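You operate a simulated robot arm through the tools that you are given. There is no shell and no other tool. Be economical: measure what you need, move in short steps, check, and stop when the job is done.

The job below is to be done with a simulated robot arm. You get a single attempt, and the scene is never put back.

TASK
Measure the test door's front gap and tag it Pass or Rework.
Fine: grey block on the front ledge, selector on Door gap, one press of Run; put the block back; the printed limits decide the tag, which goes in the holder on the stand; all else at the test stand stays as it is; the box may be switched off at the end. Set down upright: grey gap block.

The check looks at the end state, three seconds after you hand in, the way a careful person would. Anything else that was tipped, shoved, dropped, spilled or broken makes it a failure.

THE ROBOT
A 7-joint arm with a two-finger parallel gripper on a trunk, on a base that drives. Base frame: it is fixed to the floor where the robot stands at the start and does not move with it; the origin is under the middle of the robot, x ahead of it, y to its left, z up; the surface under the hand at the start is at about z = 840. Units: mm, degrees, N and s.
With the tool pointing down near the work surface it reaches from about 220 to 740 mm from the robot's upright axis, wherever it stands. Its first joint turns from -166.0 to 166.0 degrees. Places, roughly: black selector switch [600, -100, 900]; blue clip [750, -1750, 750]; blue valve handle [500, -800, 1400]; door edge lever [700, -1900, 700]; door lock pin [700, -1800, 1100]; door mirror [400, -1000, 1200]; front ledge [500, -800, 600]; green run button [700, -400, 900]; large switch pack [750, -1500, 750]; lock door plug [600, -800, 1000]; orange test stand [600, -1400, 800]; speaker door plug [600, -800, 1100]; stand lever [200, -600, 600]; striker knob [600, -2000, 900]; tag holder on the test stand [500, -2000, 1200]; test box down button [600, -300, 900]. Payload 1.57 kg.
The tool frame sits at the grasp point between the pads (the TCP): z along the fingers, y along the line on which they close. The tips reach 30 mm beyond it. The gripper opens to 110 mm. The fingers are 24 mm wide and 12 mm thick; the gripper's body (48 by 112 mm) begins 78 mm behind the TCP.
Orientation is that of the tool frame in the base frame, as [roll, pitch, yaw] about the fixed x, y, z axes, in that order (R = Rz(yaw) Ry(pitch) Rx(roll)). With the fingers straight down and closing along the base's y, the tool's x points along the base's -x, its y along +y and its z along -z.

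THE INTERFACE
- The arm moves only by the tool step_arm. Its argument "commands" is text: rows parted by semicolons, each of 7 numbers parted by spaces: the shift along the tool's x, y, z in units of 400 mm (1.0 is 400 mm), then the turn, a rotation vector about the tool's x, y, z in units of 120 degrees (1.0 is 120 degrees), then the closure, from 0 (fully open) to 1 (shut). In form: x y z rx ry rz grip; .... A call has 1 to 8 rows; each row is the pose to reach, as a shift and turn from the pose commanded when the call began, along the tool's axes at that moment. A call with a number of a shift or a turn outside -1 to 1 is refused whole. Rows are played at 5 a second. More than 50 mm and 8.6 degrees between two rows, or a gripper value outside its range, and nothing of the call is played. Where a pose cannot be reached the arm comes as near as it can. A force on the tool above 40 N (or 10 N above the force at the start of the call, whichever is more), or a blocked arm, ends the call early, and 0.2 s more pass. The fingers move at their own pace (about 45 mm/s each) and stop on an object; they squeeze with about 39 N. The grip force told is the motor's: it shows also when the fingers shut on nothing. Time passes only in rows, and 0.2 s behind the last, so rows that repeat a pose let the fingers close. The reply holds the time, the measured pose of the TCP, the force on the tool along the base axes, the opening and the grip force, in the units named above and with some noise, with the torque about the TCP (base axes, N m) and any sound that the robot's microphone picked up.
- Cameras (640 x 400 px; columns grow to the right, rows downward): "scene" is now at [10.5, 115.1, 1565.7]; the picture's right is [-0.46, -0.89, 0.00], its down [-0.62, 0.32, -0.72] and it looks along [0.64, -0.33, -0.70] (base axes); focal length 269 px, centre (320, 200). "wrist" rides on the gripper at [70, 16, -141] in the tool frame; the picture's right is [-0.23, 0.97, 0.00], its down [-0.86, -0.20, -0.48] and it looks along [-0.47, -0.11, 0.88] (tool axes); focal length 222 px, centre (320, 200). There is no depth. A picture from a camera that has moved, and an enlarged one, comes with that camera's place and axes in the base frame and with its lens.
- get_image(camera): a new picture of that camera. It takes no simulated time.
- raise_lower(by): slides the trunk up (or, below 0, down) by that many mm; the arm and the scene camera ride with it, the base frame stays. It gives what a move gives, with no picture.
- base_move(legs): drives the robot by 1 to 6 legs, each [ahead, turn to the left] in mm and degrees, along the robot's own axes; the way and the turn of a leg run together, so that a leg with both is an arc; at most 1500 mm and 180 degrees a leg. The arm and the cameras ride along, it lands a little off, and it stops where it bumps. It gives what a move gives.
- aim_head(pan, tilt): turns the head with the scene camera to pan (to the left, within 155 degrees either way) and tilt (down, from -29 to 69), counted from straight ahead of the robot. It gives what a move gives.
- inspect(camera, box): a new picture of the part [left, top, right, bottom] of that camera's present view, enlarged. It takes no simulated time.
- sign_off(): hands the job in; it is judged then, once.

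Work in short steps. Places have to be worked out from the pictures, the camera data and where the tool is seen: move nearer, look again, correct. Check each grasp and each placing, and mend what went wrong. You have 120 turns and 98 pictures in all, those below and enlarged ones among them. Open the gripper and draw the arm clear of the work before you hand the job in, unless the task says otherwise; then end with one line.

The tools are called after "Emit:" as name(argument=value, ...) on one line, values as JSON. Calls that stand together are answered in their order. step_arm: Moves the arm, as the interface text tells. Its arguments: {"type":"object","properties":{"commands":{"type":"string"}},"required":["commands"]} The other tools are called the same way: raise_lower (by) slides the trunk up or down; base_move (legs) drives the base; aim_head (pan, tilt) turns the head that bears the scene camera; get_image (camera) takes a picture; inspect (camera, box) takes an enlarged picture of a part of a camera's view; sign_off () hands the job in.

At the start:

```text
time: 0.0
tcp_pos: [397.0, -206.6, 1212.9]
tcp_rot: [-179.9, -0.1, -180.0]
wrist_force: [-0.4, 0.4, 0.2]
wrist_torque: [-0.01, 0.02, 0.05]
finger_gap: 110.0
grasp_force: 0.0
trunk travel left (down, up): [-500.0, 90.0]
robot x, y, heading: [-2.0, -1.4, -0.0]
head pan, tilt: [-27.3, 44.2]
```

scene: 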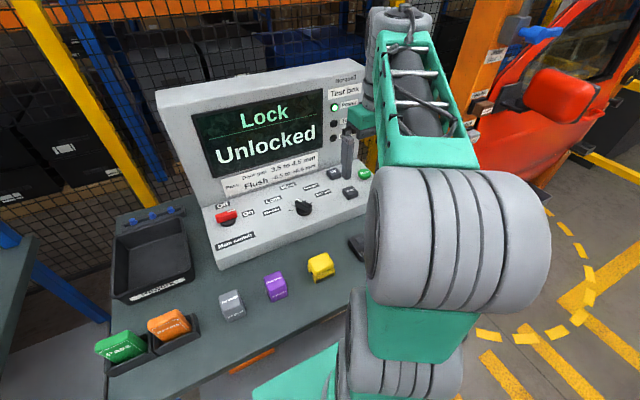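
wrist: 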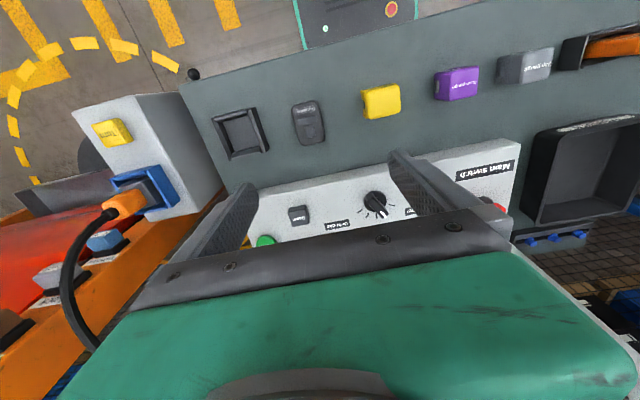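

The first view shows the test box, the blocks on the bench and the tag trays. I'll enlarge the box and blocks, to read the labels.

Emit:
inspect(camera="scene", box=[150, 60, 380, 260])

Emit:
inspect(camera="scene", box=[80, 190, 380, 390])

Emit:
inspect(camera="scene", box=[440, 0, 640, 200])

```text
2.00 times, centred on (265, 160) of scene
camera zoom: at [10.5, 115.1, 1565.7], right [-0.46, -0.89, 0.0], down [-0.62, 0.32, -0.72], along [0.64, -0.33, -0.7], focal length 538 px, centre (430, 280)
```

zoom: 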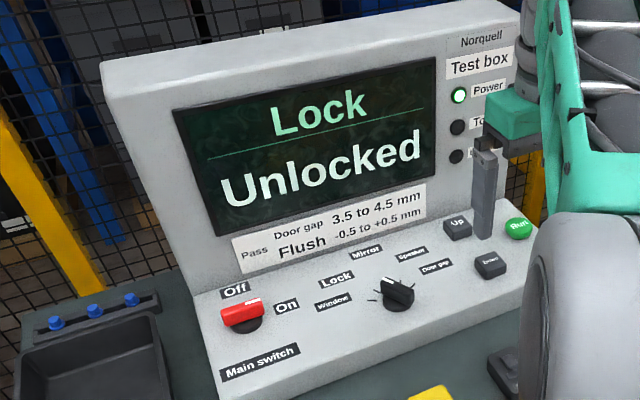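

```text
2.00 times, centred on (230, 290) of scene
camera zoom: at [10.5, 115.1, 1565.7], right [-0.46, -0.89, 0.0], down [-0.62, 0.32, -0.72], along [0.64, -0.33, -0.7], focal length 538 px, centre (500, 20)
```

zoom: 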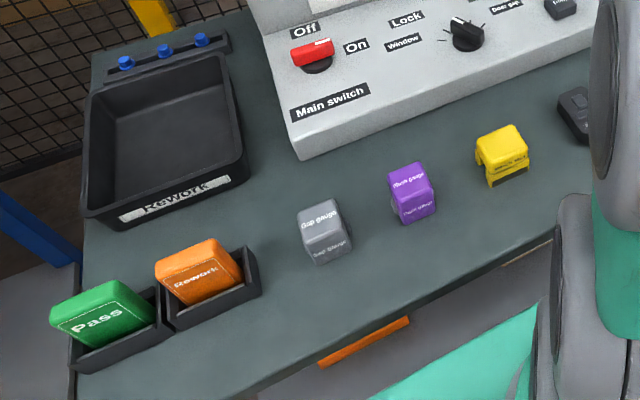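

```text
2.00 times, centred on (540, 100) of scene
camera zoom: at [10.5, 115.1, 1565.7], right [-0.46, -0.89, 0.0], down [-0.62, 0.32, -0.72], along [0.64, -0.33, -0.7], focal length 538 px, centre (-120, 400)
```

zoom: 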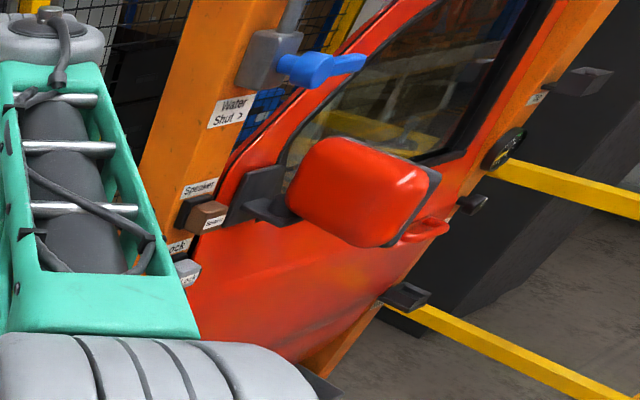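

Grey is "Gap gauge". Next I look at the stand, the door and its ledges.

Emit:
aim_head(pan=-70, tilt=30)

Emit:
get_image(camera="scene")

Emit:
inspect(camera="wrist", box=[0, 60, 320, 260])

```text
time: 1.1
tcp_pos: [397.1, -206.6, 1212.4]
tcp_rot: [-180.0, 0.1, 180.0]
wrist_force: [-0.6, 0.1, -0.3]
wrist_torque: [-0.02, -0.02, 0.0]
finger_gap: 110.0
grasp_force: 0.1
trunk travel left (down, up): [-500.0, 90.0]
robot x, y, heading: [-3.2, 2.4, -0.2]
head pan, tilt: [-70.0, 30.0]
```

```text
92 pictures are left
camera scene: at [-31.3, 67.6, 1587.2], right [-0.94, -0.34, 0.0], down [-0.17, 0.47, -0.87], along [0.3, -0.81, -0.5], focal length 269 px, centre (320, 200)
```

scene: 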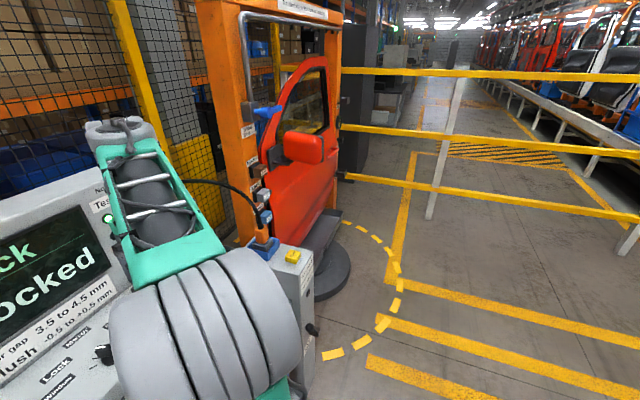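

```text
2.00 times, centred on (160, 160) of wrist
camera zoom: at [325.9, -191.2, 1353.2], right [0.23, 0.97, 0.0], down [0.86, -0.2, 0.48], along [0.47, -0.11, -0.88], focal length 444 px, centre (640, 280)
```

zoom: 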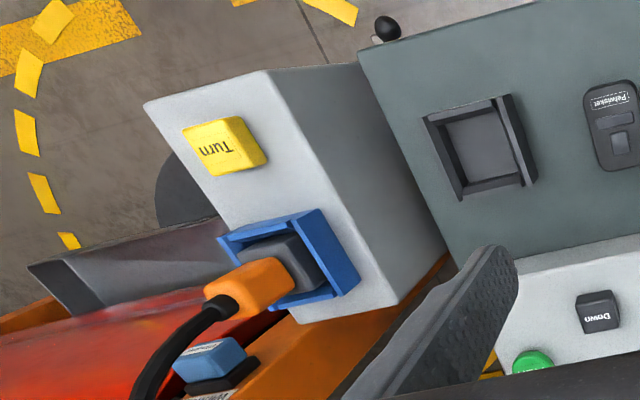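

I zoom in on the door, ledges and stand.

Emit:
inspect(camera="scene", box=[190, 0, 350, 100])

Emit:
inspect(camera="scene", box=[220, 100, 380, 200])

Emit:
inspect(camera="scene", box=[220, 190, 380, 290])

```text
4.00 times, centred on (270, 50) of scene
camera zoom: at [-31.3, 67.6, 1587.2], right [-0.94, -0.34, 0.0], down [-0.17, 0.47, -0.87], along [0.3, -0.81, -0.5], focal length 1077 px, centre (520, 800)
```

zoom: 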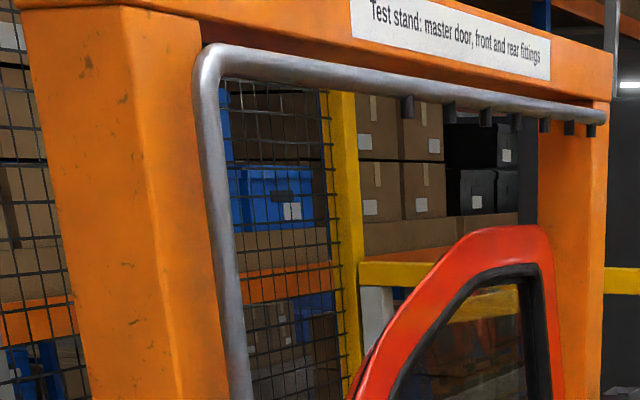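

```text
4.00 times, centred on (300, 150) of scene
camera zoom: at [-31.3, 67.6, 1587.2], right [-0.94, -0.34, 0.0], down [-0.17, 0.47, -0.87], along [0.3, -0.81, -0.5], focal length 1077 px, centre (400, 400)
```

zoom: 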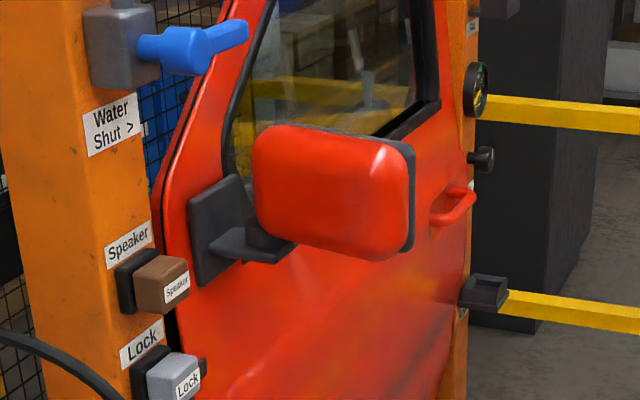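

```text
4.00 times, centred on (300, 240) of scene
camera zoom: at [-31.3, 67.6, 1587.2], right [-0.94, -0.34, 0.0], down [-0.17, 0.47, -0.87], along [0.3, -0.81, -0.5], focal length 1077 px, centre (400, 40)
```

zoom: 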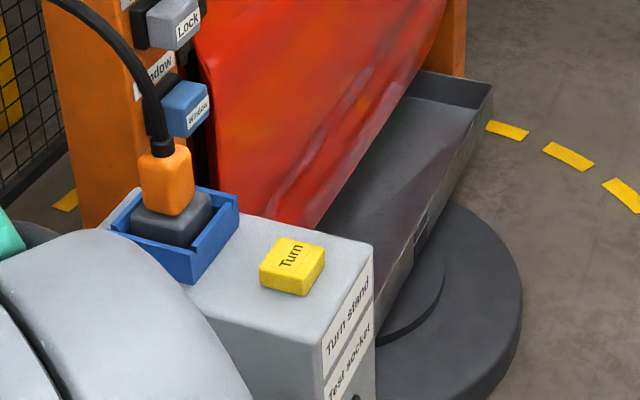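

The grey block is near (396, 178) and the selector near (620, -135). I move the hand over the selector to look from close by.

Emit:
step_arm(commands="-0.08 0.03 0.05 0 0 0 0; -0.16 0.06 0.1 0 0 0 0; -0.24 0.09 0.15 0 0 0 0; -0.32 0.12 0.2 0 0 0 0; -0.4 0.15 0.25 0 0 0 0; -0.48 0.19 0.3 0 0 0 0; -0.48 0.19 0.3 0 0 0 0")

Emit:
get_image(camera="wrist")

```text
time: 2.7
tcp_pos: [588.3, -130.8, 1091.0]
tcp_rot: [179.9, -0.1, 180.0]
wrist_force: [-0.1, 0.0, -0.3]
wrist_torque: [0.01, -0.02, 0.01]
finger_gap: 110.1
grasp_force: 0.0
trunk travel left (down, up): [-500.0, 90.0]
robot x, y, heading: [-1.8, -0.1, -0.1]
head pan, tilt: [-70.0, 30.0]
```

```text
87 pictures are left
camera wrist: at [515.9, -115.9, 1231.9], right [0.23, 0.97, 0.0], down [0.86, -0.2, 0.48], along [0.47, -0.11, -0.88], focal length 222 px, centre (320, 200)
```

wrist: 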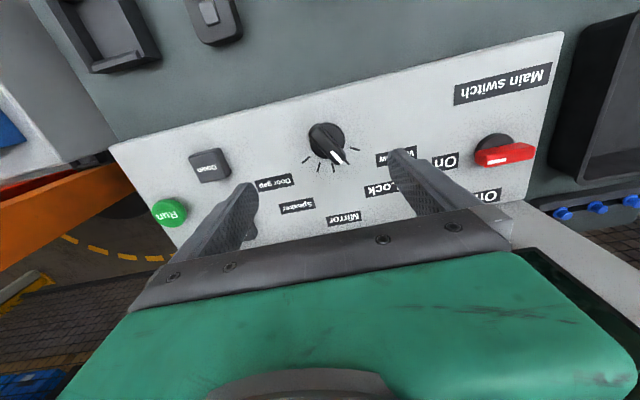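

I enlarge the knob, to see its pointer and labels.

Emit:
inspect(camera="wrist", box=[240, 90, 400, 240])

```text
2.67 times, centred on (320, 165) of wrist
camera zoom: at [515.9, -115.9, 1231.9], right [0.23, 0.97, 0.0], down [0.86, -0.2, 0.48], along [0.47, -0.11, -0.88], focal length 592 px, centre (320, 293)
```

zoom: 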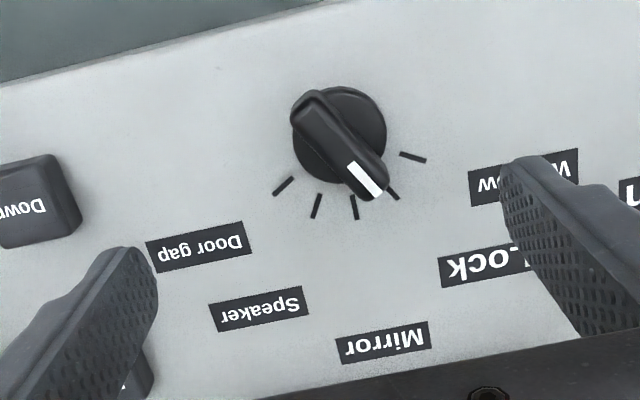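

The knob is at about (599, -126), top z ≈ 920, and points at Lock (+30°). Door gap is at about -60°, so it needs a 90° clockwise turn. I go lower above it with the hand turned by 30° and check.

Emit:
step_arm(commands="-0.006 0.003 0.066 0 0 -0.0625 0.2; -0.012 0.006 0.132 0 0 -0.125 0.4; -0.018 0.009 0.2 0 0 -0.1875 0.5; -0.024 0.012 0.265 0 0 -0.25 0.5; -0.024 0.012 0.265 0 0 -0.25 0.5")

Emit:
get_image(camera="wrist")

Emit:
aim_head(pan=-15, tilt=45)

Emit:
get_image(camera="scene")

```text
time: 3.9
tcp_pos: [596.4, -126.1, 986.7]
tcp_rot: [179.9, -0.1, -150.0]
wrist_force: [-0.2, 0.8, -0.1]
wrist_torque: [0.01, -0.02, 0.01]
finger_gap: 55.2
grasp_force: 0.0
trunk travel left (down, up): [-500.0, 90.0]
robot x, y, heading: [-0.5, -0.7, 0.1]
head pan, tilt: [-70.0, 30.0]
```

```text
85 pictures are left
camera wrist: at [527.1, -147.8, 1127.9], right [-0.29, 0.96, 0.0], down [0.84, 0.26, 0.48], along [0.46, 0.14, -0.88], focal length 222 px, centre (320, 200)
```

wrist: 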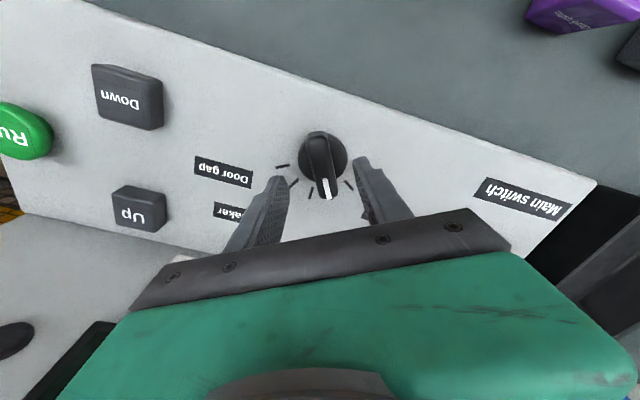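

```text
time: 5.1
tcp_pos: [596.8, -126.2, 987.0]
tcp_rot: [-180.0, 0.1, -150.0]
wrist_force: [0.1, -0.8, 0.0]
wrist_torque: [-0.04, 0.01, 0.0]
finger_gap: 55.0
grasp_force: 0.1
trunk travel left (down, up): [-500.0, 90.0]
robot x, y, heading: [0.6, 2.1, -0.4]
head pan, tilt: [-15.0, 45.0]
```

```text
84 pictures are left
camera scene: at [16.3, 131.5, 1564.6], right [-0.26, -0.97, 0.0], down [-0.68, 0.18, -0.71], along [0.68, -0.18, -0.71], focal length 269 px, centre (320, 200)
```

scene: 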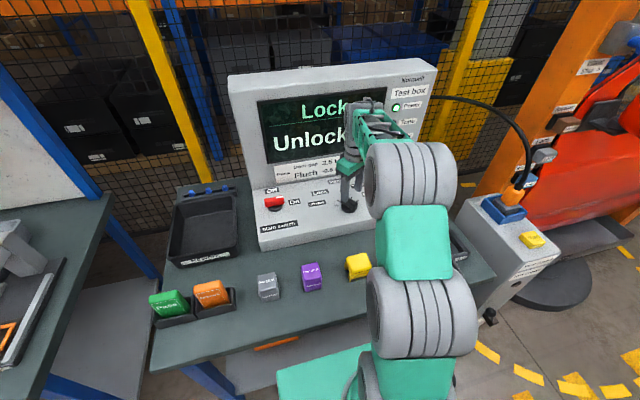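

The knob lies between the fingers, well aligned. I go down to TCP z ≈ 940 and close on the bar.

Emit:
step_arm(commands="0 0.003 0.06 0 0 0 0.5; 0 0.003 0.118 0 0 0 0.5; 0 0.003 0.118 0 0 0 0.7; 0 0.003 0.118 0 0 0 1; 0 0.003 0.118 0 0 0 1; 0 0.003 0.118 0 0 0 1")

Emit:
get_image(camera="wrist")

```text
time: 6.5
tcp_pos: [595.2, -124.1, 938.1]
tcp_rot: [180.0, 0.1, -149.9]
wrist_force: [-5.0, 10.0, 3.2]
wrist_torque: [0.54, 0.09, 0.03]
finger_gap: 48.4
grasp_force: 39.9
trunk travel left (down, up): [-500.0, 90.0]
robot x, y, heading: [-1.7, 3.2, 0.1]
head pan, tilt: [-15.0, 45.0]
```

```text
83 pictures are left
camera wrist: at [525.4, -146.2, 1078.9], right [-0.29, 0.96, 0.0], down [0.84, 0.26, 0.48], along [0.46, 0.14, -0.88], focal length 222 px, centre (320, 200)
```

wrist: 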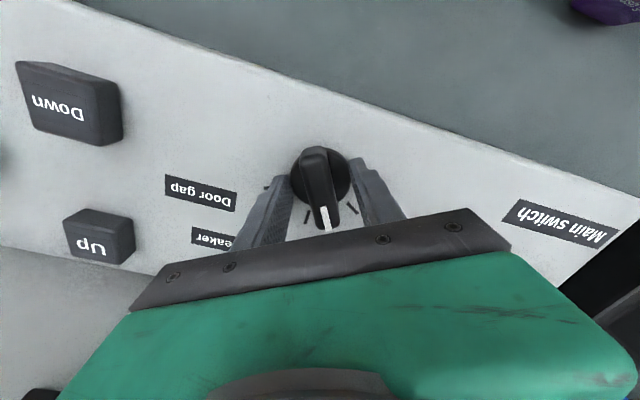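

The gap of 48 mm means I have hold of the knob's round skirt, not the bar. I open, rise 14 mm and close again.

Emit:
step_arm(commands="0 0 0 0 0 0 0.4; 0 0 0 0 0 0 0.4; 0 0 -0.035 0 0 0 0.4; 0 0 -0.035 0 0 0 1; 0 0 -0.035 0 0 0 1; 0 0 -0.035 0 0 0 1; 0 0 -0.035 0 0 0 1")

Emit:
inspect(camera="wrist", box=[220, 110, 420, 240])

```text
time: 8.1
tcp_pos: [595.4, -124.8, 951.0]
tcp_rot: [-180.0, -0.1, -149.9]
wrist_force: [-4.1, 6.4, 1.2]
wrist_torque: [0.12, 0.29, 0.05]
finger_gap: 20.3
grasp_force: 24.4
trunk travel left (down, up): [-500.0, 90.0]
robot x, y, heading: [-1.5, -0.9, -0.1]
head pan, tilt: [-15.0, 45.0]
```

```text
3.08 times, centred on (320, 175) of wrist
camera zoom: at [525.7, -146.2, 1092.9], right [-0.29, 0.96, 0.0], down [0.84, 0.26, 0.48], along [0.46, 0.14, -0.88], focal length 684 px, centre (320, 277)
```

zoom: 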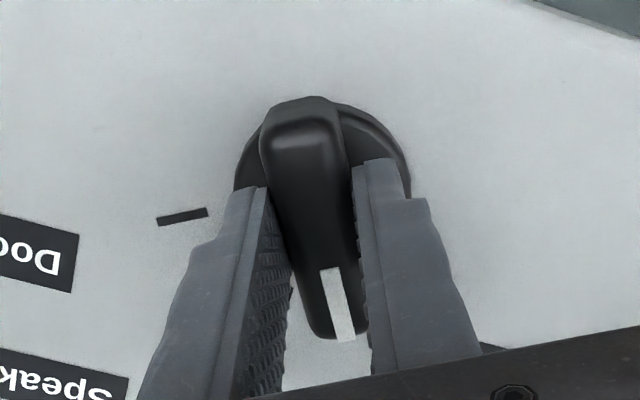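

Now I hold the bar (20 mm). I recentre slightly and regrip, then turn the first 45° clockwise.

Emit:
step_arm(commands="0 0 0 0 0 0 0.6; 0.009 0.004 0.002 0 0 0 0.6; 0.009 0.004 0.002 0 0 0 1; 0.009 0.004 0.002 0 0 0 1; 0.009 0.004 0.002 0 0 0 1")

Emit:
step_arm(commands="0 0 0 0 0 0.06 1; 0 0 0 0 0 0.12 1; 0 0 0 0 0 0.18 1; 0 0 0 0 0 0.24 1; 0 0 0 0 0 0.3 1; 0 0 0 0 0 0.36 1; 0 0 0 0 0 0.375 1")

Emit:
get_image(camera="wrist")

```text
time: 9.3
tcp_pos: [592.8, -125.0, 951.0]
tcp_rot: [180.0, 0.1, -150.0]
wrist_force: [-2.4, 2.9, 1.9]
wrist_torque: [0.13, 0.13, 0.04]
finger_gap: 19.8
grasp_force: 27.4
trunk travel left (down, up): [-500.0, 90.0]
robot x, y, heading: [-0.6, -1.2, 0.2]
head pan, tilt: [-15.0, 45.0]
```

```text
time: 10.9
tcp_pos: [594.1, -120.8, 952.2]
tcp_rot: [-179.9, -0.1, 165.2]
wrist_force: [-12.8, 33.7, -12.8]
wrist_torque: [0.9, 0.23, 0.11]
finger_gap: 19.8
grasp_force: 34.1
trunk travel left (down, up): [-500.0, 90.0]
robot x, y, heading: [0.4, 0.3, 0.2]
head pan, tilt: [-15.0, 45.0]
```

```text
81 pictures are left
camera wrist: at [529.1, -88.9, 1092.7], right [0.47, 0.88, 0.0], down [0.78, -0.41, 0.48], along [0.42, -0.23, -0.88], focal length 222 px, centre (320, 200)
```

wrist: 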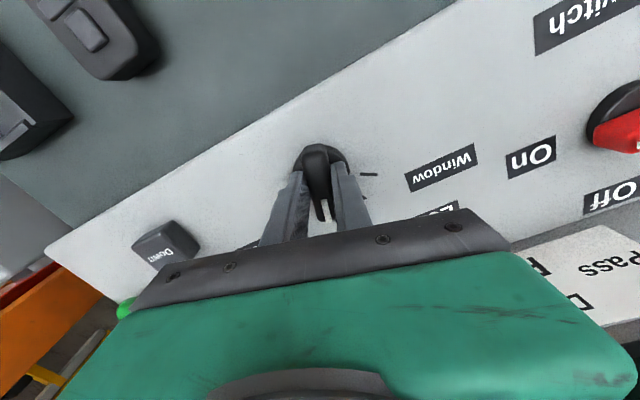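

The knob follows, but there is a sideways load of 34 N: the true centre is some mm toward +y. I release, shift and regrip.

Emit:
step_arm(commands="0 0 0 0 0 0 0.7; 0 0.0135 0.002 0 0 0 0.7; 0 0.0135 0.002 0 0 0 0.7; 0 0.0135 0.002 0 0 0 1; 0 0.0135 0.002 0 0 0 1; 0 0.0135 0.002 0 0 0 1")

Emit:
inspect(camera="wrist", box=[220, 110, 420, 240])

```text
time: 12.3
tcp_pos: [594.3, -122.4, 951.9]
tcp_rot: [179.9, 0.1, 164.8]
wrist_force: [0.3, -16.4, 4.0]
wrist_torque: [-0.68, -0.25, -0.07]
finger_gap: 20.1
grasp_force: 32.8
trunk travel left (down, up): [-500.0, 90.0]
robot x, y, heading: [-1.2, 0.1, -0.0]
head pan, tilt: [-15.0, 45.0]
```

```text
3.08 times, centred on (320, 175) of wrist
camera zoom: at [529.8, -89.1, 1092.8], right [0.47, 0.88, 0.0], down [0.77, -0.42, 0.48], along [0.42, -0.23, -0.88], focal length 684 px, centre (320, 277)
```

zoom: 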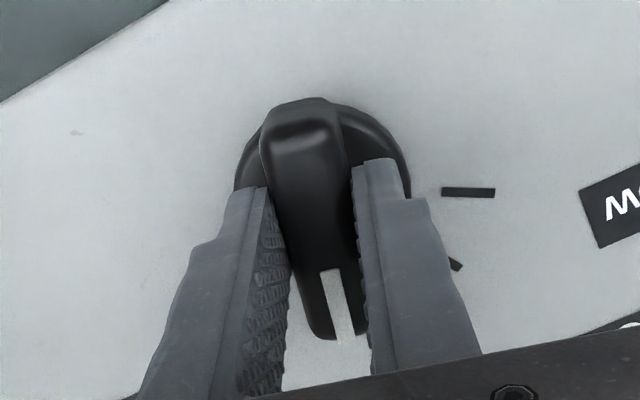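

Slight overshoot; I take back 1.5 mm and turn the remaining 45°.

Emit:
step_arm(commands="0.002 -0.004 0 0 0 0.06 1; 0.002 -0.004 0 0 0 0.12 1; 0.002 -0.004 0 0 0 0.18 1; 0.002 -0.004 0 0 0 0.24 1; 0.002 -0.004 0 0 0 0.3 1; 0.002 -0.004 0 0 0 0.36 1; 0.002 -0.004 0 0 0 0.385 1")

Emit:
get_image(camera="wrist")

```text
time: 13.9
tcp_pos: [595.8, -120.3, 951.4]
tcp_rot: [-180.0, 0.2, 118.8]
wrist_force: [18.4, 13.2, 11.2]
wrist_torque: [-0.01, -0.14, 0.64]
finger_gap: 19.8
grasp_force: 33.8
trunk travel left (down, up): [-500.0, 90.0]
robot x, y, heading: [2.2, 3.7, 0.2]
head pan, tilt: [-15.0, 45.0]
```

```text
79 pictures are left
camera wrist: at [574.9, -52.0, 1092.7], right [0.96, 0.27, 0.0], down [0.24, -0.84, 0.48], along [0.13, -0.46, -0.88], focal length 222 px, centre (320, 200)
```

wrist: 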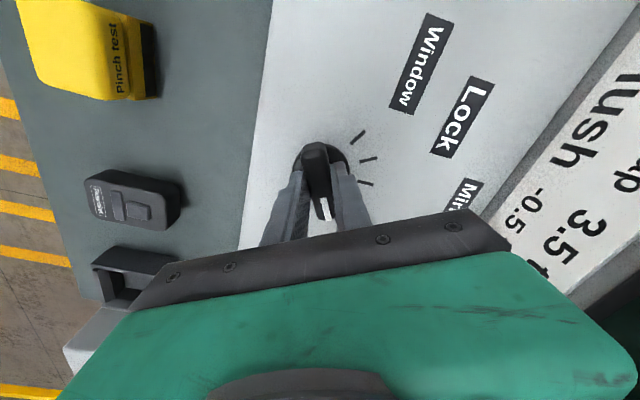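

The knob is turned to about -61°. I open, rise and look at the knob and the display.

Emit:
step_arm(commands="0 0 0 0 0 0 0.7; 0 0 0 0 0 0 0.5; 0 0 -0.1 0 0 0 0.5; 0 0 -0.2 0 0 0 0.5; 0 0 -0.3 0 0 0 0.5; 0 0 -0.3 0 0 0 0.5")

Emit:
get_image(camera="wrist")

Emit:
inspect(camera="scene", box=[220, 60, 470, 260])

```text
time: 15.3
tcp_pos: [596.8, -121.0, 1072.1]
tcp_rot: [-179.9, -0.1, 118.8]
wrist_force: [0.2, -0.3, -0.2]
wrist_torque: [0.0, 0.0, 0.01]
finger_gap: 55.1
grasp_force: 0.1
trunk travel left (down, up): [-500.0, 90.0]
robot x, y, heading: [1.6, 3.2, 0.0]
head pan, tilt: [-15.0, 45.0]
```

```text
78 pictures are left
camera wrist: at [575.4, -53.6, 1213.4], right [0.96, 0.27, 0.0], down [0.24, -0.85, 0.48], along [0.13, -0.46, -0.88], focal length 222 px, centre (320, 200)
```

wrist: 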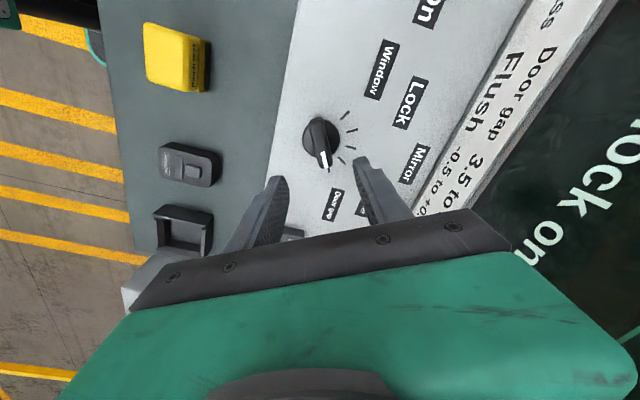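

```text
2.00 times, centred on (345, 160) of scene
camera zoom: at [16.1, 131.8, 1564.6], right [-0.26, -0.97, 0.0], down [-0.68, 0.18, -0.71], along [0.68, -0.18, -0.71], focal length 538 px, centre (270, 280)
```

zoom: 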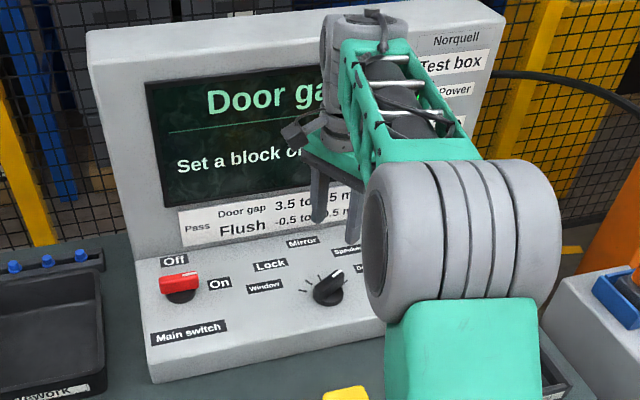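

Selector reads "Door gap – set a block on …". Now I go above the grey block near (396, 178).

Emit:
step_arm(commands="0.112 -0.01 0 0 0 -0.064 0.3; 0.224 -0.02 0 0 0 -0.128 0.3; 0.336 -0.03 0 0 0 -0.192 0.3; 0.448 -0.04 0 0 0 -0.256 0.3; 0.56 -0.05 0 0 0 -0.32 0.3; 0.672 -0.06 0 0 0 -0.384 0.3; 0.784 -0.07 0 0 0 -0.448 0.3; 0.897 -0.08 0 0 0 -0.51 0.3")

Emit:
get_image(camera="wrist")

Emit:
inspect(camera="scene", box=[220, 60, 470, 260])

```text
time: 17.1
tcp_pos: [392.2, 179.0, 1072.2]
tcp_rot: [-179.9, 0.0, 179.9]
wrist_force: [-1.0, 0.2, 0.1]
wrist_torque: [-0.02, 0.01, 0.03]
finger_gap: 77.0
grasp_force: 0.0
trunk travel left (down, up): [-500.0, 90.0]
robot x, y, heading: [-0.5, 0.2, -0.0]
head pan, tilt: [-15.0, 45.0]
```

```text
76 pictures are left
camera wrist: at [321.0, 194.8, 1213.2], right [0.23, 0.97, 0.0], down [0.86, -0.2, 0.48], along [0.47, -0.11, -0.88], focal length 222 px, centre (320, 200)
```

wrist: 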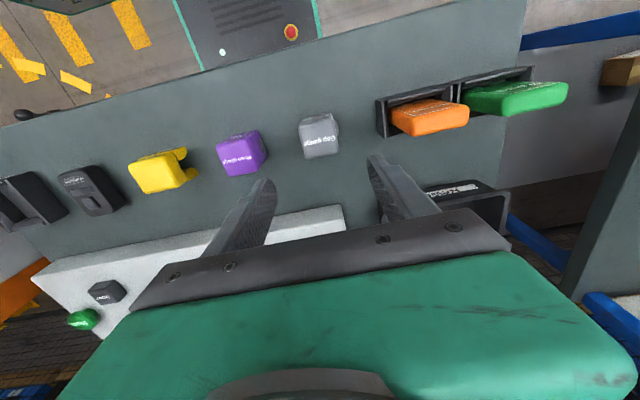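

```text
2.00 times, centred on (345, 160) of scene
camera zoom: at [16.1, 132.0, 1564.6], right [-0.26, -0.97, 0.0], down [-0.68, 0.18, -0.71], along [0.68, -0.18, -0.71], focal length 538 px, centre (270, 280)
```

zoom: 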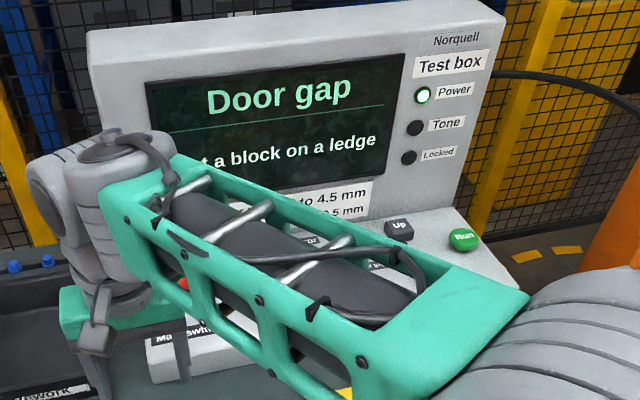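

I enlarge the grey block.

Emit:
inspect(camera="wrist", box=[270, 90, 370, 170])

```text
5.00 times, centred on (320, 130) of wrist
camera zoom: at [321.0, 194.8, 1213.2], right [0.23, 0.97, 0.0], down [0.86, -0.2, 0.48], along [0.47, -0.11, -0.88], focal length 1111 px, centre (320, 550)
```

zoom: 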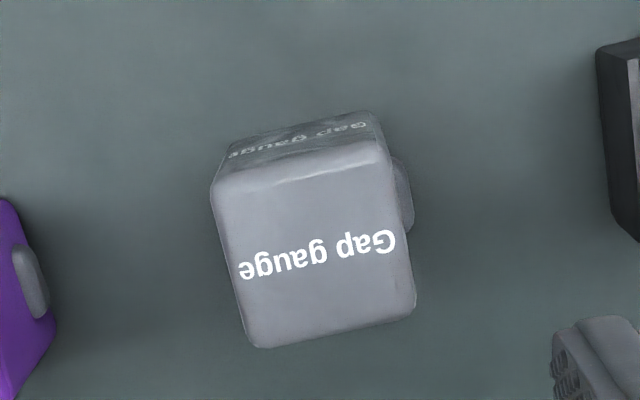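

The block sits square to the base axes, ~50 mm wide, centre ≈ (396, 176), with a side nub. Before grasping I scout the ledge and holder, to know how the block must be turned: I tuck the arm, back off and drive over.

Emit:
step_arm(commands="0.02 -0.09 -0.05 0 0 0 0.3; 0.04 -0.18 -0.1 0 0 0 0.3; 0.06 -0.27 -0.15 0 0 0 0.3; 0.08 -0.36 -0.2 0 0 0 0.3; 0.1 -0.45 -0.25 0 0 0 0.3; 0.1 -0.45 -0.25 0 0 0 0.3")

Emit:
aim_head(pan=150, tilt=30)

Emit:
get_image(camera="scene")

Emit:
aim_head(pan=-110, tilt=40)

Emit:
get_image(camera="scene")

```text
time: 18.5
tcp_pos: [350.5, -3.0, 1172.0]
tcp_rot: [180.0, 0.0, -179.9]
wrist_force: [-0.1, 0.3, 0.1]
wrist_torque: [0.03, 0.02, 0.0]
finger_gap: 77.3
grasp_force: 0.1
trunk travel left (down, up): [-500.0, 90.0]
robot x, y, heading: [-2.8, 1.9, 0.2]
head pan, tilt: [-15.0, 45.0]
```

```text
time: 21.1
tcp_pos: [351.2, -2.3, 1171.9]
tcp_rot: [180.0, 0.0, 180.0]
wrist_force: [-0.9, 0.0, 0.4]
wrist_torque: [-0.03, -0.02, 0.0]
finger_gap: 76.7
grasp_force: 0.0
trunk travel left (down, up): [-500.0, 90.0]
robot x, y, heading: [2.1, 4.1, 0.1]
head pan, tilt: [150.0, 30.0]
```

```text
73 pictures are left
camera scene: at [-140.6, 198.1, 1587.2], right [0.5, 0.87, 0.0], down [0.43, -0.25, -0.87], along [-0.75, 0.43, -0.5], focal length 269 px, centre (320, 200)
```

scene: 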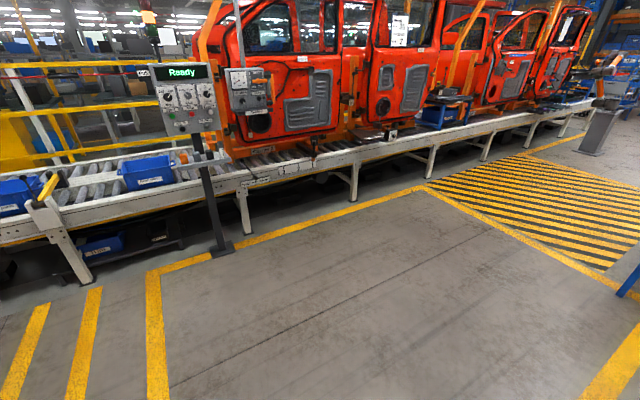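

```text
time: 24.7
tcp_pos: [351.1, -1.9, 1171.4]
tcp_rot: [180.0, 0.0, -180.0]
wrist_force: [-0.5, 0.6, 0.0]
wrist_torque: [0.0, -0.02, 0.05]
finger_gap: 76.9
grasp_force: 0.1
trunk travel left (down, up): [-500.0, 90.0]
robot x, y, heading: [1.2, 1.5, -0.0]
head pan, tilt: [-110.0, 40.0]
```

```text
72 pictures are left
camera scene: at [-91.4, 72.9, 1571.8], right [-0.94, 0.34, 0.0], down [0.22, 0.6, -0.77], along [-0.26, -0.72, -0.64], focal length 269 px, centre (320, 200)
```

scene: 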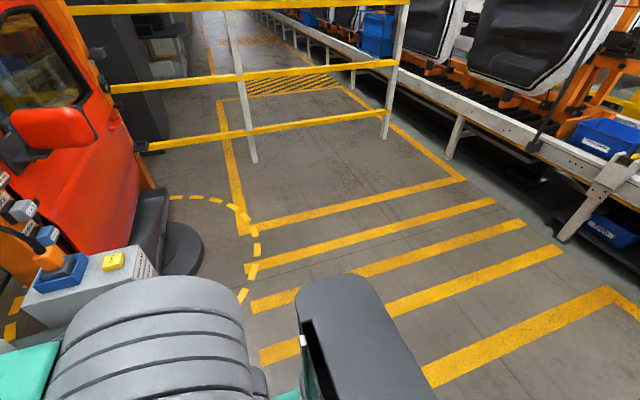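

The floor is clear until a railing near y ≈ -2600. I back 300 mm, turn right and drive 850 mm along the front of the stand.

Emit:
base_move(legs=[[-300, 0], [0, -90], [850, 0]])

Emit:
aim_head(pan=80, tilt=40)

Emit:
get_image(camera="scene")

```text
time: 34.7
tcp_pos: [-288.7, -1211.5, 1170.6]
tcp_rot: [180.0, 0.0, 90.8]
wrist_force: [-0.3, 0.3, 0.4]
wrist_torque: [0.02, 0.02, 0.02]
finger_gap: 76.8
grasp_force: 0.0
trunk travel left (down, up): [-500.0, 90.0]
robot x, y, heading: [-293.2, -862.1, -89.4]
head pan, tilt: [-110.0, 40.0]
```

```text
time: 37.5
tcp_pos: [-288.4, -1211.4, 1171.1]
tcp_rot: [180.0, 0.0, 90.8]
wrist_force: [0.3, 0.0, -0.2]
wrist_torque: [0.05, -0.01, 0.02]
finger_gap: 77.0
grasp_force: 0.0
trunk travel left (down, up): [-500.0, 90.0]
robot x, y, heading: [-292.4, -860.4, -89.1]
head pan, tilt: [80.0, 40.0]
```

```text
71 pictures are left
camera scene: at [-55.4, -814.1, 1571.8], right [-0.16, -0.99, 0.0], down [-0.63, 0.1, -0.77], along [0.76, -0.12, -0.64], focal length 269 px, centre (320, 200)
```

scene: 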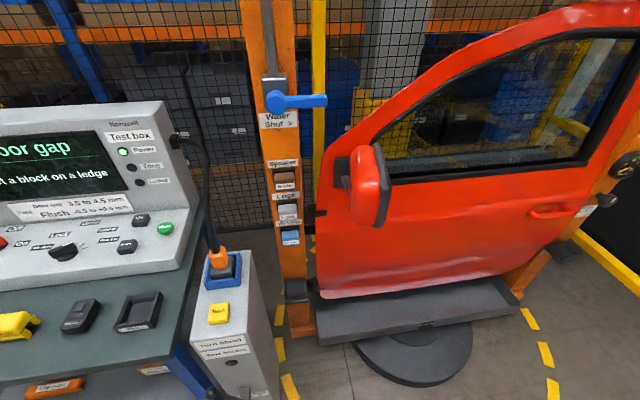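

Excellent view. I enlarge the front post with the front ledge, and the rear post with the holder.

Emit:
inspect(camera="scene", box=[230, 140, 390, 360])

Emit:
inspect(camera="scene", box=[270, 250, 350, 310])

Emit:
aim_head(pan=48, tilt=25)

Emit:
get_image(camera="scene")

```text
1.82 times, centred on (310, 250) of scene
camera zoom: at [-55.4, -814.1, 1571.8], right [-0.16, -0.99, 0.0], down [-0.63, 0.1, -0.77], along [0.76, -0.12, -0.64], focal length 490 px, centre (338, 109)
```

zoom: 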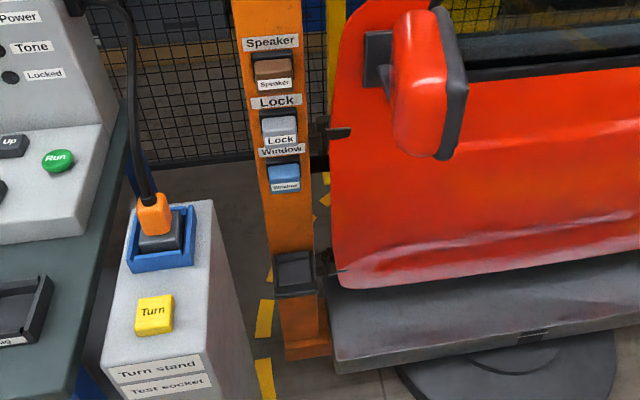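

```text
6.67 times, centred on (310, 280) of scene
camera zoom: at [-55.4, -814.1, 1571.8], right [-0.16, -0.99, 0.0], down [-0.63, 0.1, -0.77], along [0.76, -0.12, -0.64], focal length 1795 px, centre (387, -333)
```

zoom: 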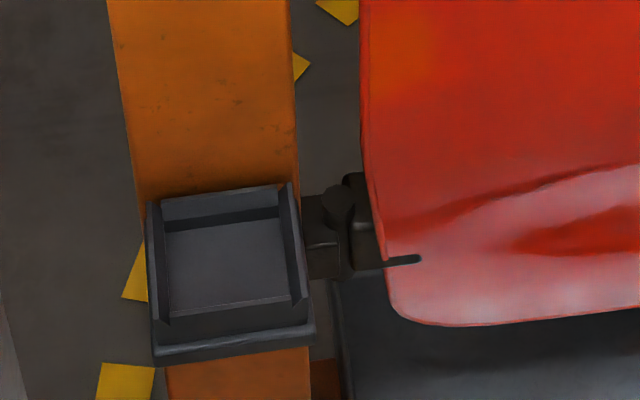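

```text
time: 38.5
tcp_pos: [-289.4, -1212.4, 1169.9]
tcp_rot: [179.9, 0.1, 90.8]
wrist_force: [-0.4, 0.6, 0.1]
wrist_torque: [-0.03, 0.03, -0.01]
finger_gap: 77.1
grasp_force: 0.1
trunk travel left (down, up): [-500.0, 90.0]
robot x, y, heading: [-290.9, -856.8, -89.2]
head pan, tilt: [48.0, 25.0]
```

```text
68 pictures are left
camera scene: at [-70.0, -861.1, 1595.1], right [-0.66, -0.75, 0.0], down [-0.32, 0.28, -0.91], along [0.68, -0.6, -0.42], focal length 269 px, centre (320, 200)
```

scene: 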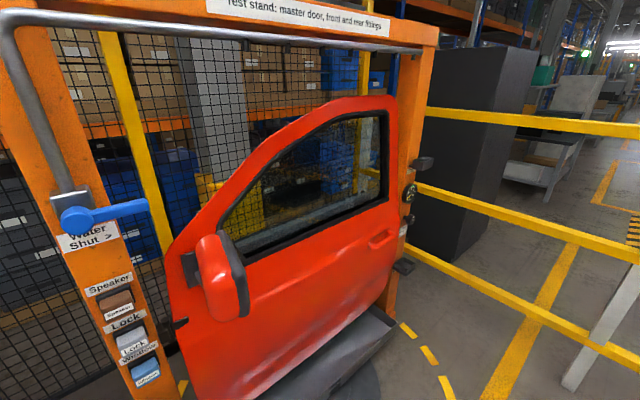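

The front ledge is a shallow tray on the front post near (535, -813, ~630), about 70 mm wide inside. Now I look at the tag holder on the rear post.

Emit:
inspect(camera="scene", box=[380, 130, 460, 290])

Emit:
base_move(legs=[[850, 0]])

Emit:
aim_head(pan=80, tilt=30)

Emit:
get_image(camera="scene")

```text
2.50 times, centred on (420, 210) of scene
camera zoom: at [-70.0, -861.1, 1595.1], right [-0.66, -0.75, 0.0], down [-0.32, 0.28, -0.91], along [0.68, -0.6, -0.42], focal length 673 px, centre (70, 175)
```

zoom: 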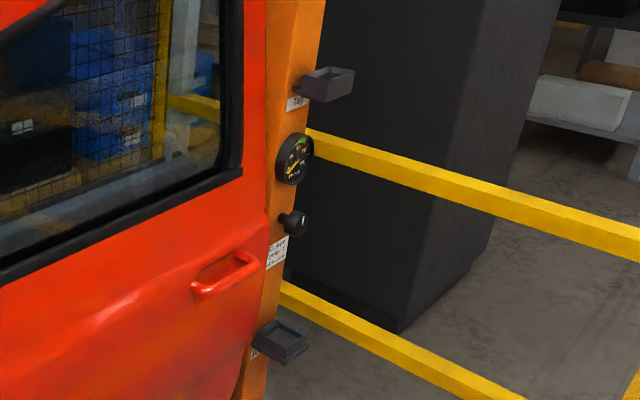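

```text
time: 43.0
tcp_pos: [-283.3, -2062.9, 1171.3]
tcp_rot: [-180.0, 0.1, 90.3]
wrist_force: [-0.3, 0.3, 0.4]
wrist_torque: [-0.03, 0.03, 0.01]
finger_gap: 77.2
grasp_force: 0.1
trunk travel left (down, up): [-500.0, 90.0]
robot x, y, heading: [-281.4, -1712.1, -89.8]
head pan, tilt: [48.0, 25.0]
```

```text
time: 44.0
tcp_pos: [-283.0, -2062.1, 1172.5]
tcp_rot: [180.0, 0.1, 90.3]
wrist_force: [0.0, 1.0, 0.3]
wrist_torque: [0.01, 0.0, 0.01]
finger_gap: 77.0
grasp_force: 0.1
trunk travel left (down, up): [-500.0, 90.0]
robot x, y, heading: [-286.1, -1712.3, -89.6]
head pan, tilt: [80.0, 30.0]
```

```text
66 pictures are left
camera scene: at [-41.7, -1667.6, 1587.2], right [-0.17, -0.99, 0.0], down [-0.49, 0.08, -0.87], along [0.85, -0.15, -0.5], focal length 269 px, centre (320, 200)
```

scene: 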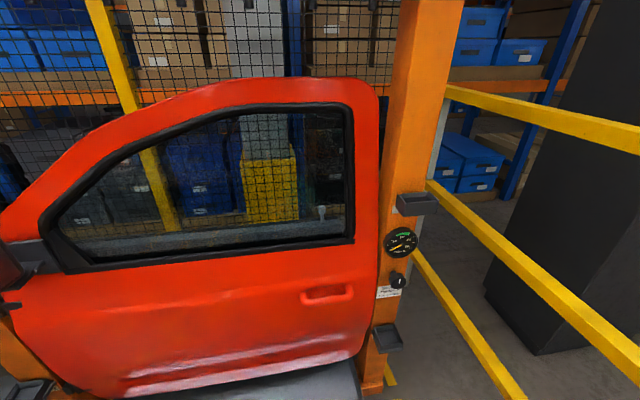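

Triangulated, the tag holder is at about (519, -2029, 1221). I enlarge it.

Emit:
inspect(camera="scene", box=[385, 180, 449, 220])

Emit:
inspect(camera="scene", box=[350, 270, 430, 370])

```text
10.00 times, centred on (417, 200) of scene
camera zoom: at [-41.7, -1667.6, 1587.2], right [-0.17, -0.99, 0.0], down [-0.49, 0.08, -0.87], along [0.85, -0.15, -0.5], focal length 2693 px, centre (-650, 200)
```

zoom: 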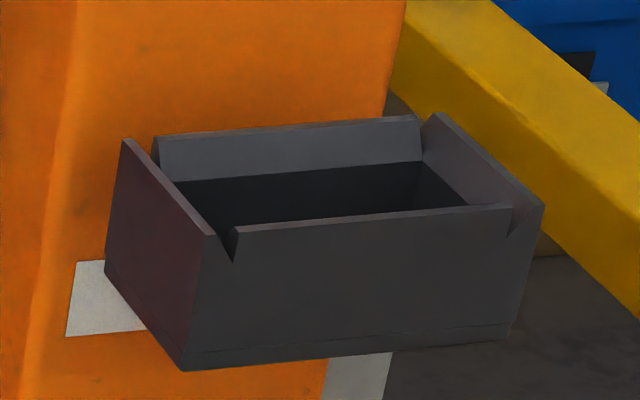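

```text
4.00 times, centred on (390, 320) of scene
camera zoom: at [-41.7, -1667.6, 1587.2], right [-0.17, -0.99, 0.0], down [-0.49, 0.08, -0.87], along [0.85, -0.15, -0.5], focal length 1077 px, centre (40, -280)
```

zoom: 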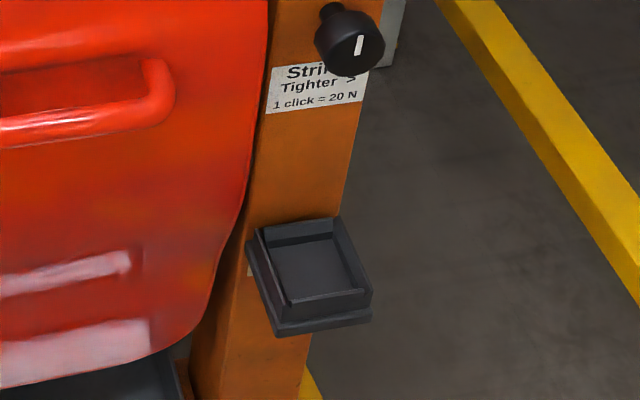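

Holder is an open-topped pocket, long side along y. I drive back to the bench to fetch the grey block.

Emit:
base_move(legs=[[-856, 0], [-856, 0], [0, 89.6], [290, 0]])

Emit:
aim_head(pan=15, tilt=55)

Emit:
get_image(camera="scene")

```text
time: 58.2
tcp_pos: [330.6, 43.0, 1170.2]
tcp_rot: [-180.0, 0.1, -176.6]
wrist_force: [0.3, -0.5, 0.3]
wrist_torque: [0.0, 0.01, 0.0]
finger_gap: 77.1
grasp_force: 0.1
trunk travel left (down, up): [-500.0, 90.0]
robot x, y, heading: [-19.8, 21.1, 3.1]
head pan, tilt: [80.0, 30.0]
```

```text
time: 59.5
tcp_pos: [329.3, 42.2, 1170.0]
tcp_rot: [-179.9, 0.0, -176.5]
wrist_force: [0.0, -0.5, -0.3]
wrist_torque: [0.0, -0.01, 0.03]
finger_gap: 77.3
grasp_force: 0.2
trunk travel left (down, up): [-500.0, 90.0]
robot x, y, heading: [-19.9, 25.0, 3.6]
head pan, tilt: [15.0, 55.0]
```

```text
63 pictures are left
camera scene: at [-23.5, 196.8, 1551.2], right [0.32, -0.95, 0.0], down [-0.78, -0.26, -0.57], along [0.54, 0.18, -0.82], focal length 269 px, centre (320, 200)
```

scene: 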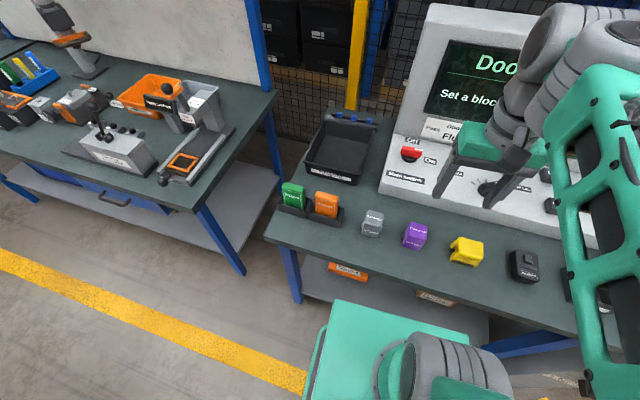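

I enlarge the block and tags from this side.

Emit:
inspect(camera="scene", box=[265, 170, 435, 250])

```text
3.76 times, centred on (350, 210) of scene
camera zoom: at [-23.5, 196.8, 1551.2], right [0.32, -0.95, 0.0], down [-0.78, -0.26, -0.57], along [0.54, 0.18, -0.82], focal length 1014 px, centre (207, 162)
```

zoom: 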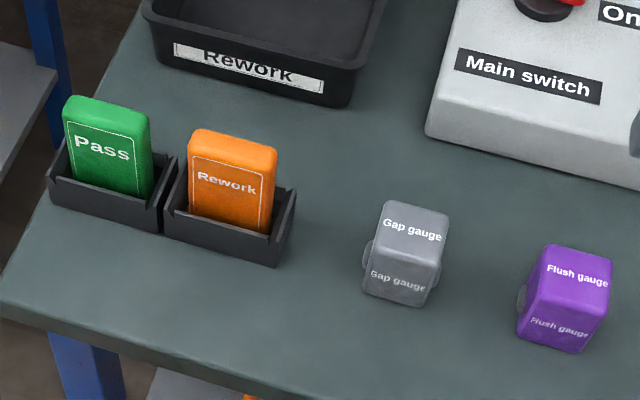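

Block has pads on both sides. I go over it, aligned to the base axes, and look again before gripping along y.

Emit:
step_arm(commands="-0.038 0.064 0.085 0 0 0.006 0; -0.076 0.128 0.17 0 0 0.012 0; -0.114 0.192 0.255 0 0 0.018 0; -0.152 0.257 0.34 0 0 0.024 0; -0.19 0.321 0.425 0 0 0.029 0; -0.19 0.321 0.425 0 0 0.029 0")

Emit:
inspect(camera="wrist", box=[210, 90, 430, 230])

```text
time: 61.0
tcp_pos: [394.8, 179.0, 999.8]
tcp_rot: [180.0, 0.0, 179.9]
wrist_force: [-0.6, 0.2, -0.3]
wrist_torque: [-0.02, 0.0, 0.01]
finger_gap: 110.2
grasp_force: 0.0
trunk travel left (down, up): [-500.0, 90.0]
robot x, y, heading: [-21.5, 27.1, 3.1]
head pan, tilt: [15.0, 55.0]
```

```text
2.86 times, centred on (320, 160) of wrist
camera zoom: at [322.9, 194.2, 1141.1], right [0.23, 0.97, 0.0], down [0.85, -0.2, 0.48], along [0.47, -0.11, -0.88], focal length 635 px, centre (320, 314)
```

zoom: 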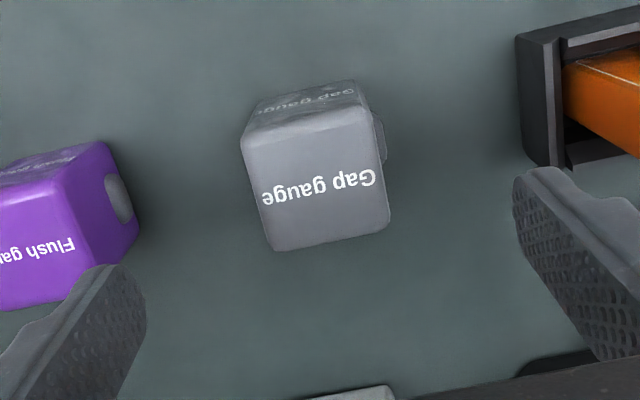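

Block centre (397, 176), top ≈ 890. I go down with the tips at ~862 and close along y.

Emit:
step_arm(commands="-0.005 -0.007 0.1 0 0 0 0.18; -0.005 -0.007 0.2 0 0 0 0.18; -0.005 -0.007 0.268 0 0 0 0.18; -0.005 -0.007 0.268 0 0 0 0.5; -0.005 -0.007 0.268 0 0 0 1; -0.005 -0.007 0.268 0 0 0 1; -0.005 -0.007 0.268 0 0 0 1")

Emit:
get_image(camera="wrist")

```text
time: 62.5
tcp_pos: [398.4, 172.6, 891.6]
tcp_rot: [-179.9, -0.1, 179.9]
wrist_force: [-0.8, 0.0, 0.0]
wrist_torque: [-0.01, 0.01, 0.0]
finger_gap: 59.4
grasp_force: 32.1
trunk travel left (down, up): [-500.0, 90.0]
robot x, y, heading: [-19.9, 27.1, 3.6]
head pan, tilt: [15.0, 55.0]
```

```text
60 pictures are left
camera wrist: at [327.6, 188.3, 1033.2], right [0.23, 0.97, 0.0], down [0.86, -0.2, 0.48], along [0.47, -0.11, -0.88], focal length 222 px, centre (320, 200)
```

wrist: 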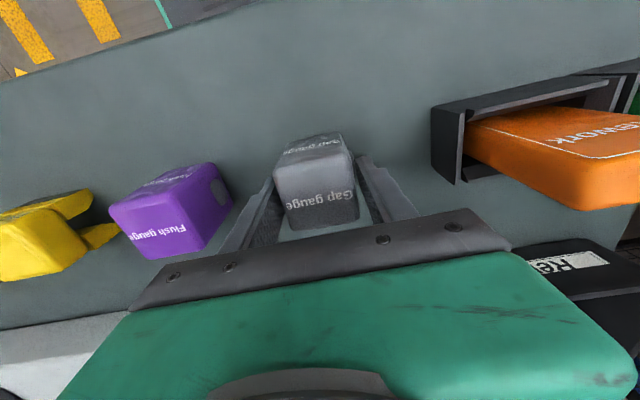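

Gripped at 59 mm (on the pads). Block bottom is 52 mm below the TCP. I lift and check.

Emit:
step_arm(commands="0 0 -0.1 0 0 0 1; 0 0 -0.2 0 0 0 1; 0 0 -0.3 0 0 0 1; 0.05 -0.1 -0.4 0 0 0 1; 0.07 -0.2 -0.5 0 0 0 1; 0.07 -0.3 -0.6 0 0 0 1; 0.07 -0.35 -0.7 0 0 0 1; 0.07 -0.35 -0.7 0 0 0 1")

Emit:
get_image(camera="wrist")

```text
refused: row 4 steps farther than a row can; nothing moved
```

```text
59 pictures are left
camera wrist: at [327.6, 188.3, 1033.2], right [0.23, 0.97, 0.0], down [0.86, -0.2, 0.48], along [0.47, -0.11, -0.88], focal length 222 px, centre (320, 200)
```

wrist: 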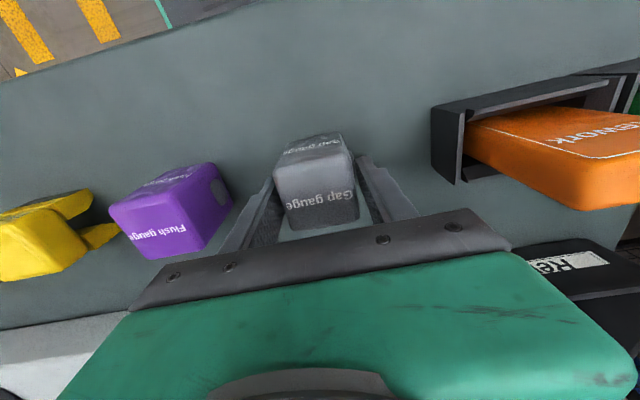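

The row step was too long; I lift in smaller steps.

Emit:
step_arm(commands="0 0 -0.1 0 0 0 1; 0 0 -0.2 0 0 0 1; 0 0 -0.3 0 0 0 1; 0.03 -0.06 -0.4 0 0 0 1; 0.06 -0.12 -0.5 0 0 0 1; 0.08 -0.19 -0.6 0 0 0 1; 0.1 -0.26 -0.7 0 0 0 1; 0.1 -0.35 -0.7 0 0 0 1")

Emit:
get_image(camera="wrist")

```text
time: 64.3
tcp_pos: [362.6, 34.0, 1175.9]
tcp_rot: [180.0, 0.1, 179.9]
wrist_force: [-0.6, -0.1, -2.2]
wrist_torque: [0.01, -0.07, 0.02]
finger_gap: 59.2
grasp_force: 38.7
trunk travel left (down, up): [-500.0, 90.0]
robot x, y, heading: [-26.2, 26.4, 3.3]
head pan, tilt: [15.0, 55.0]
```

```text
58 pictures are left
camera wrist: at [290.9, 48.9, 1316.9], right [0.23, 0.97, 0.0], down [0.85, -0.2, 0.48], along [0.47, -0.11, -0.88], focal length 222 px, centre (320, 200)
```

wrist: 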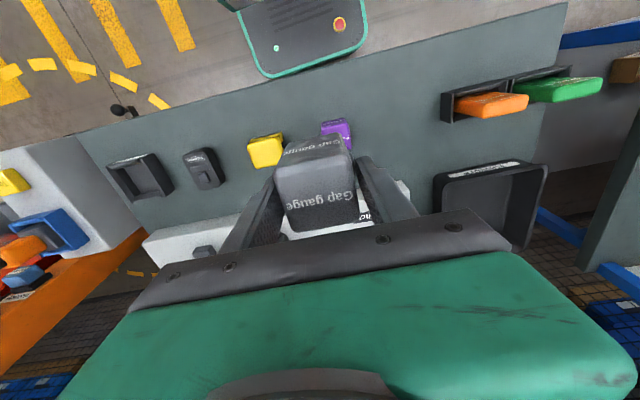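

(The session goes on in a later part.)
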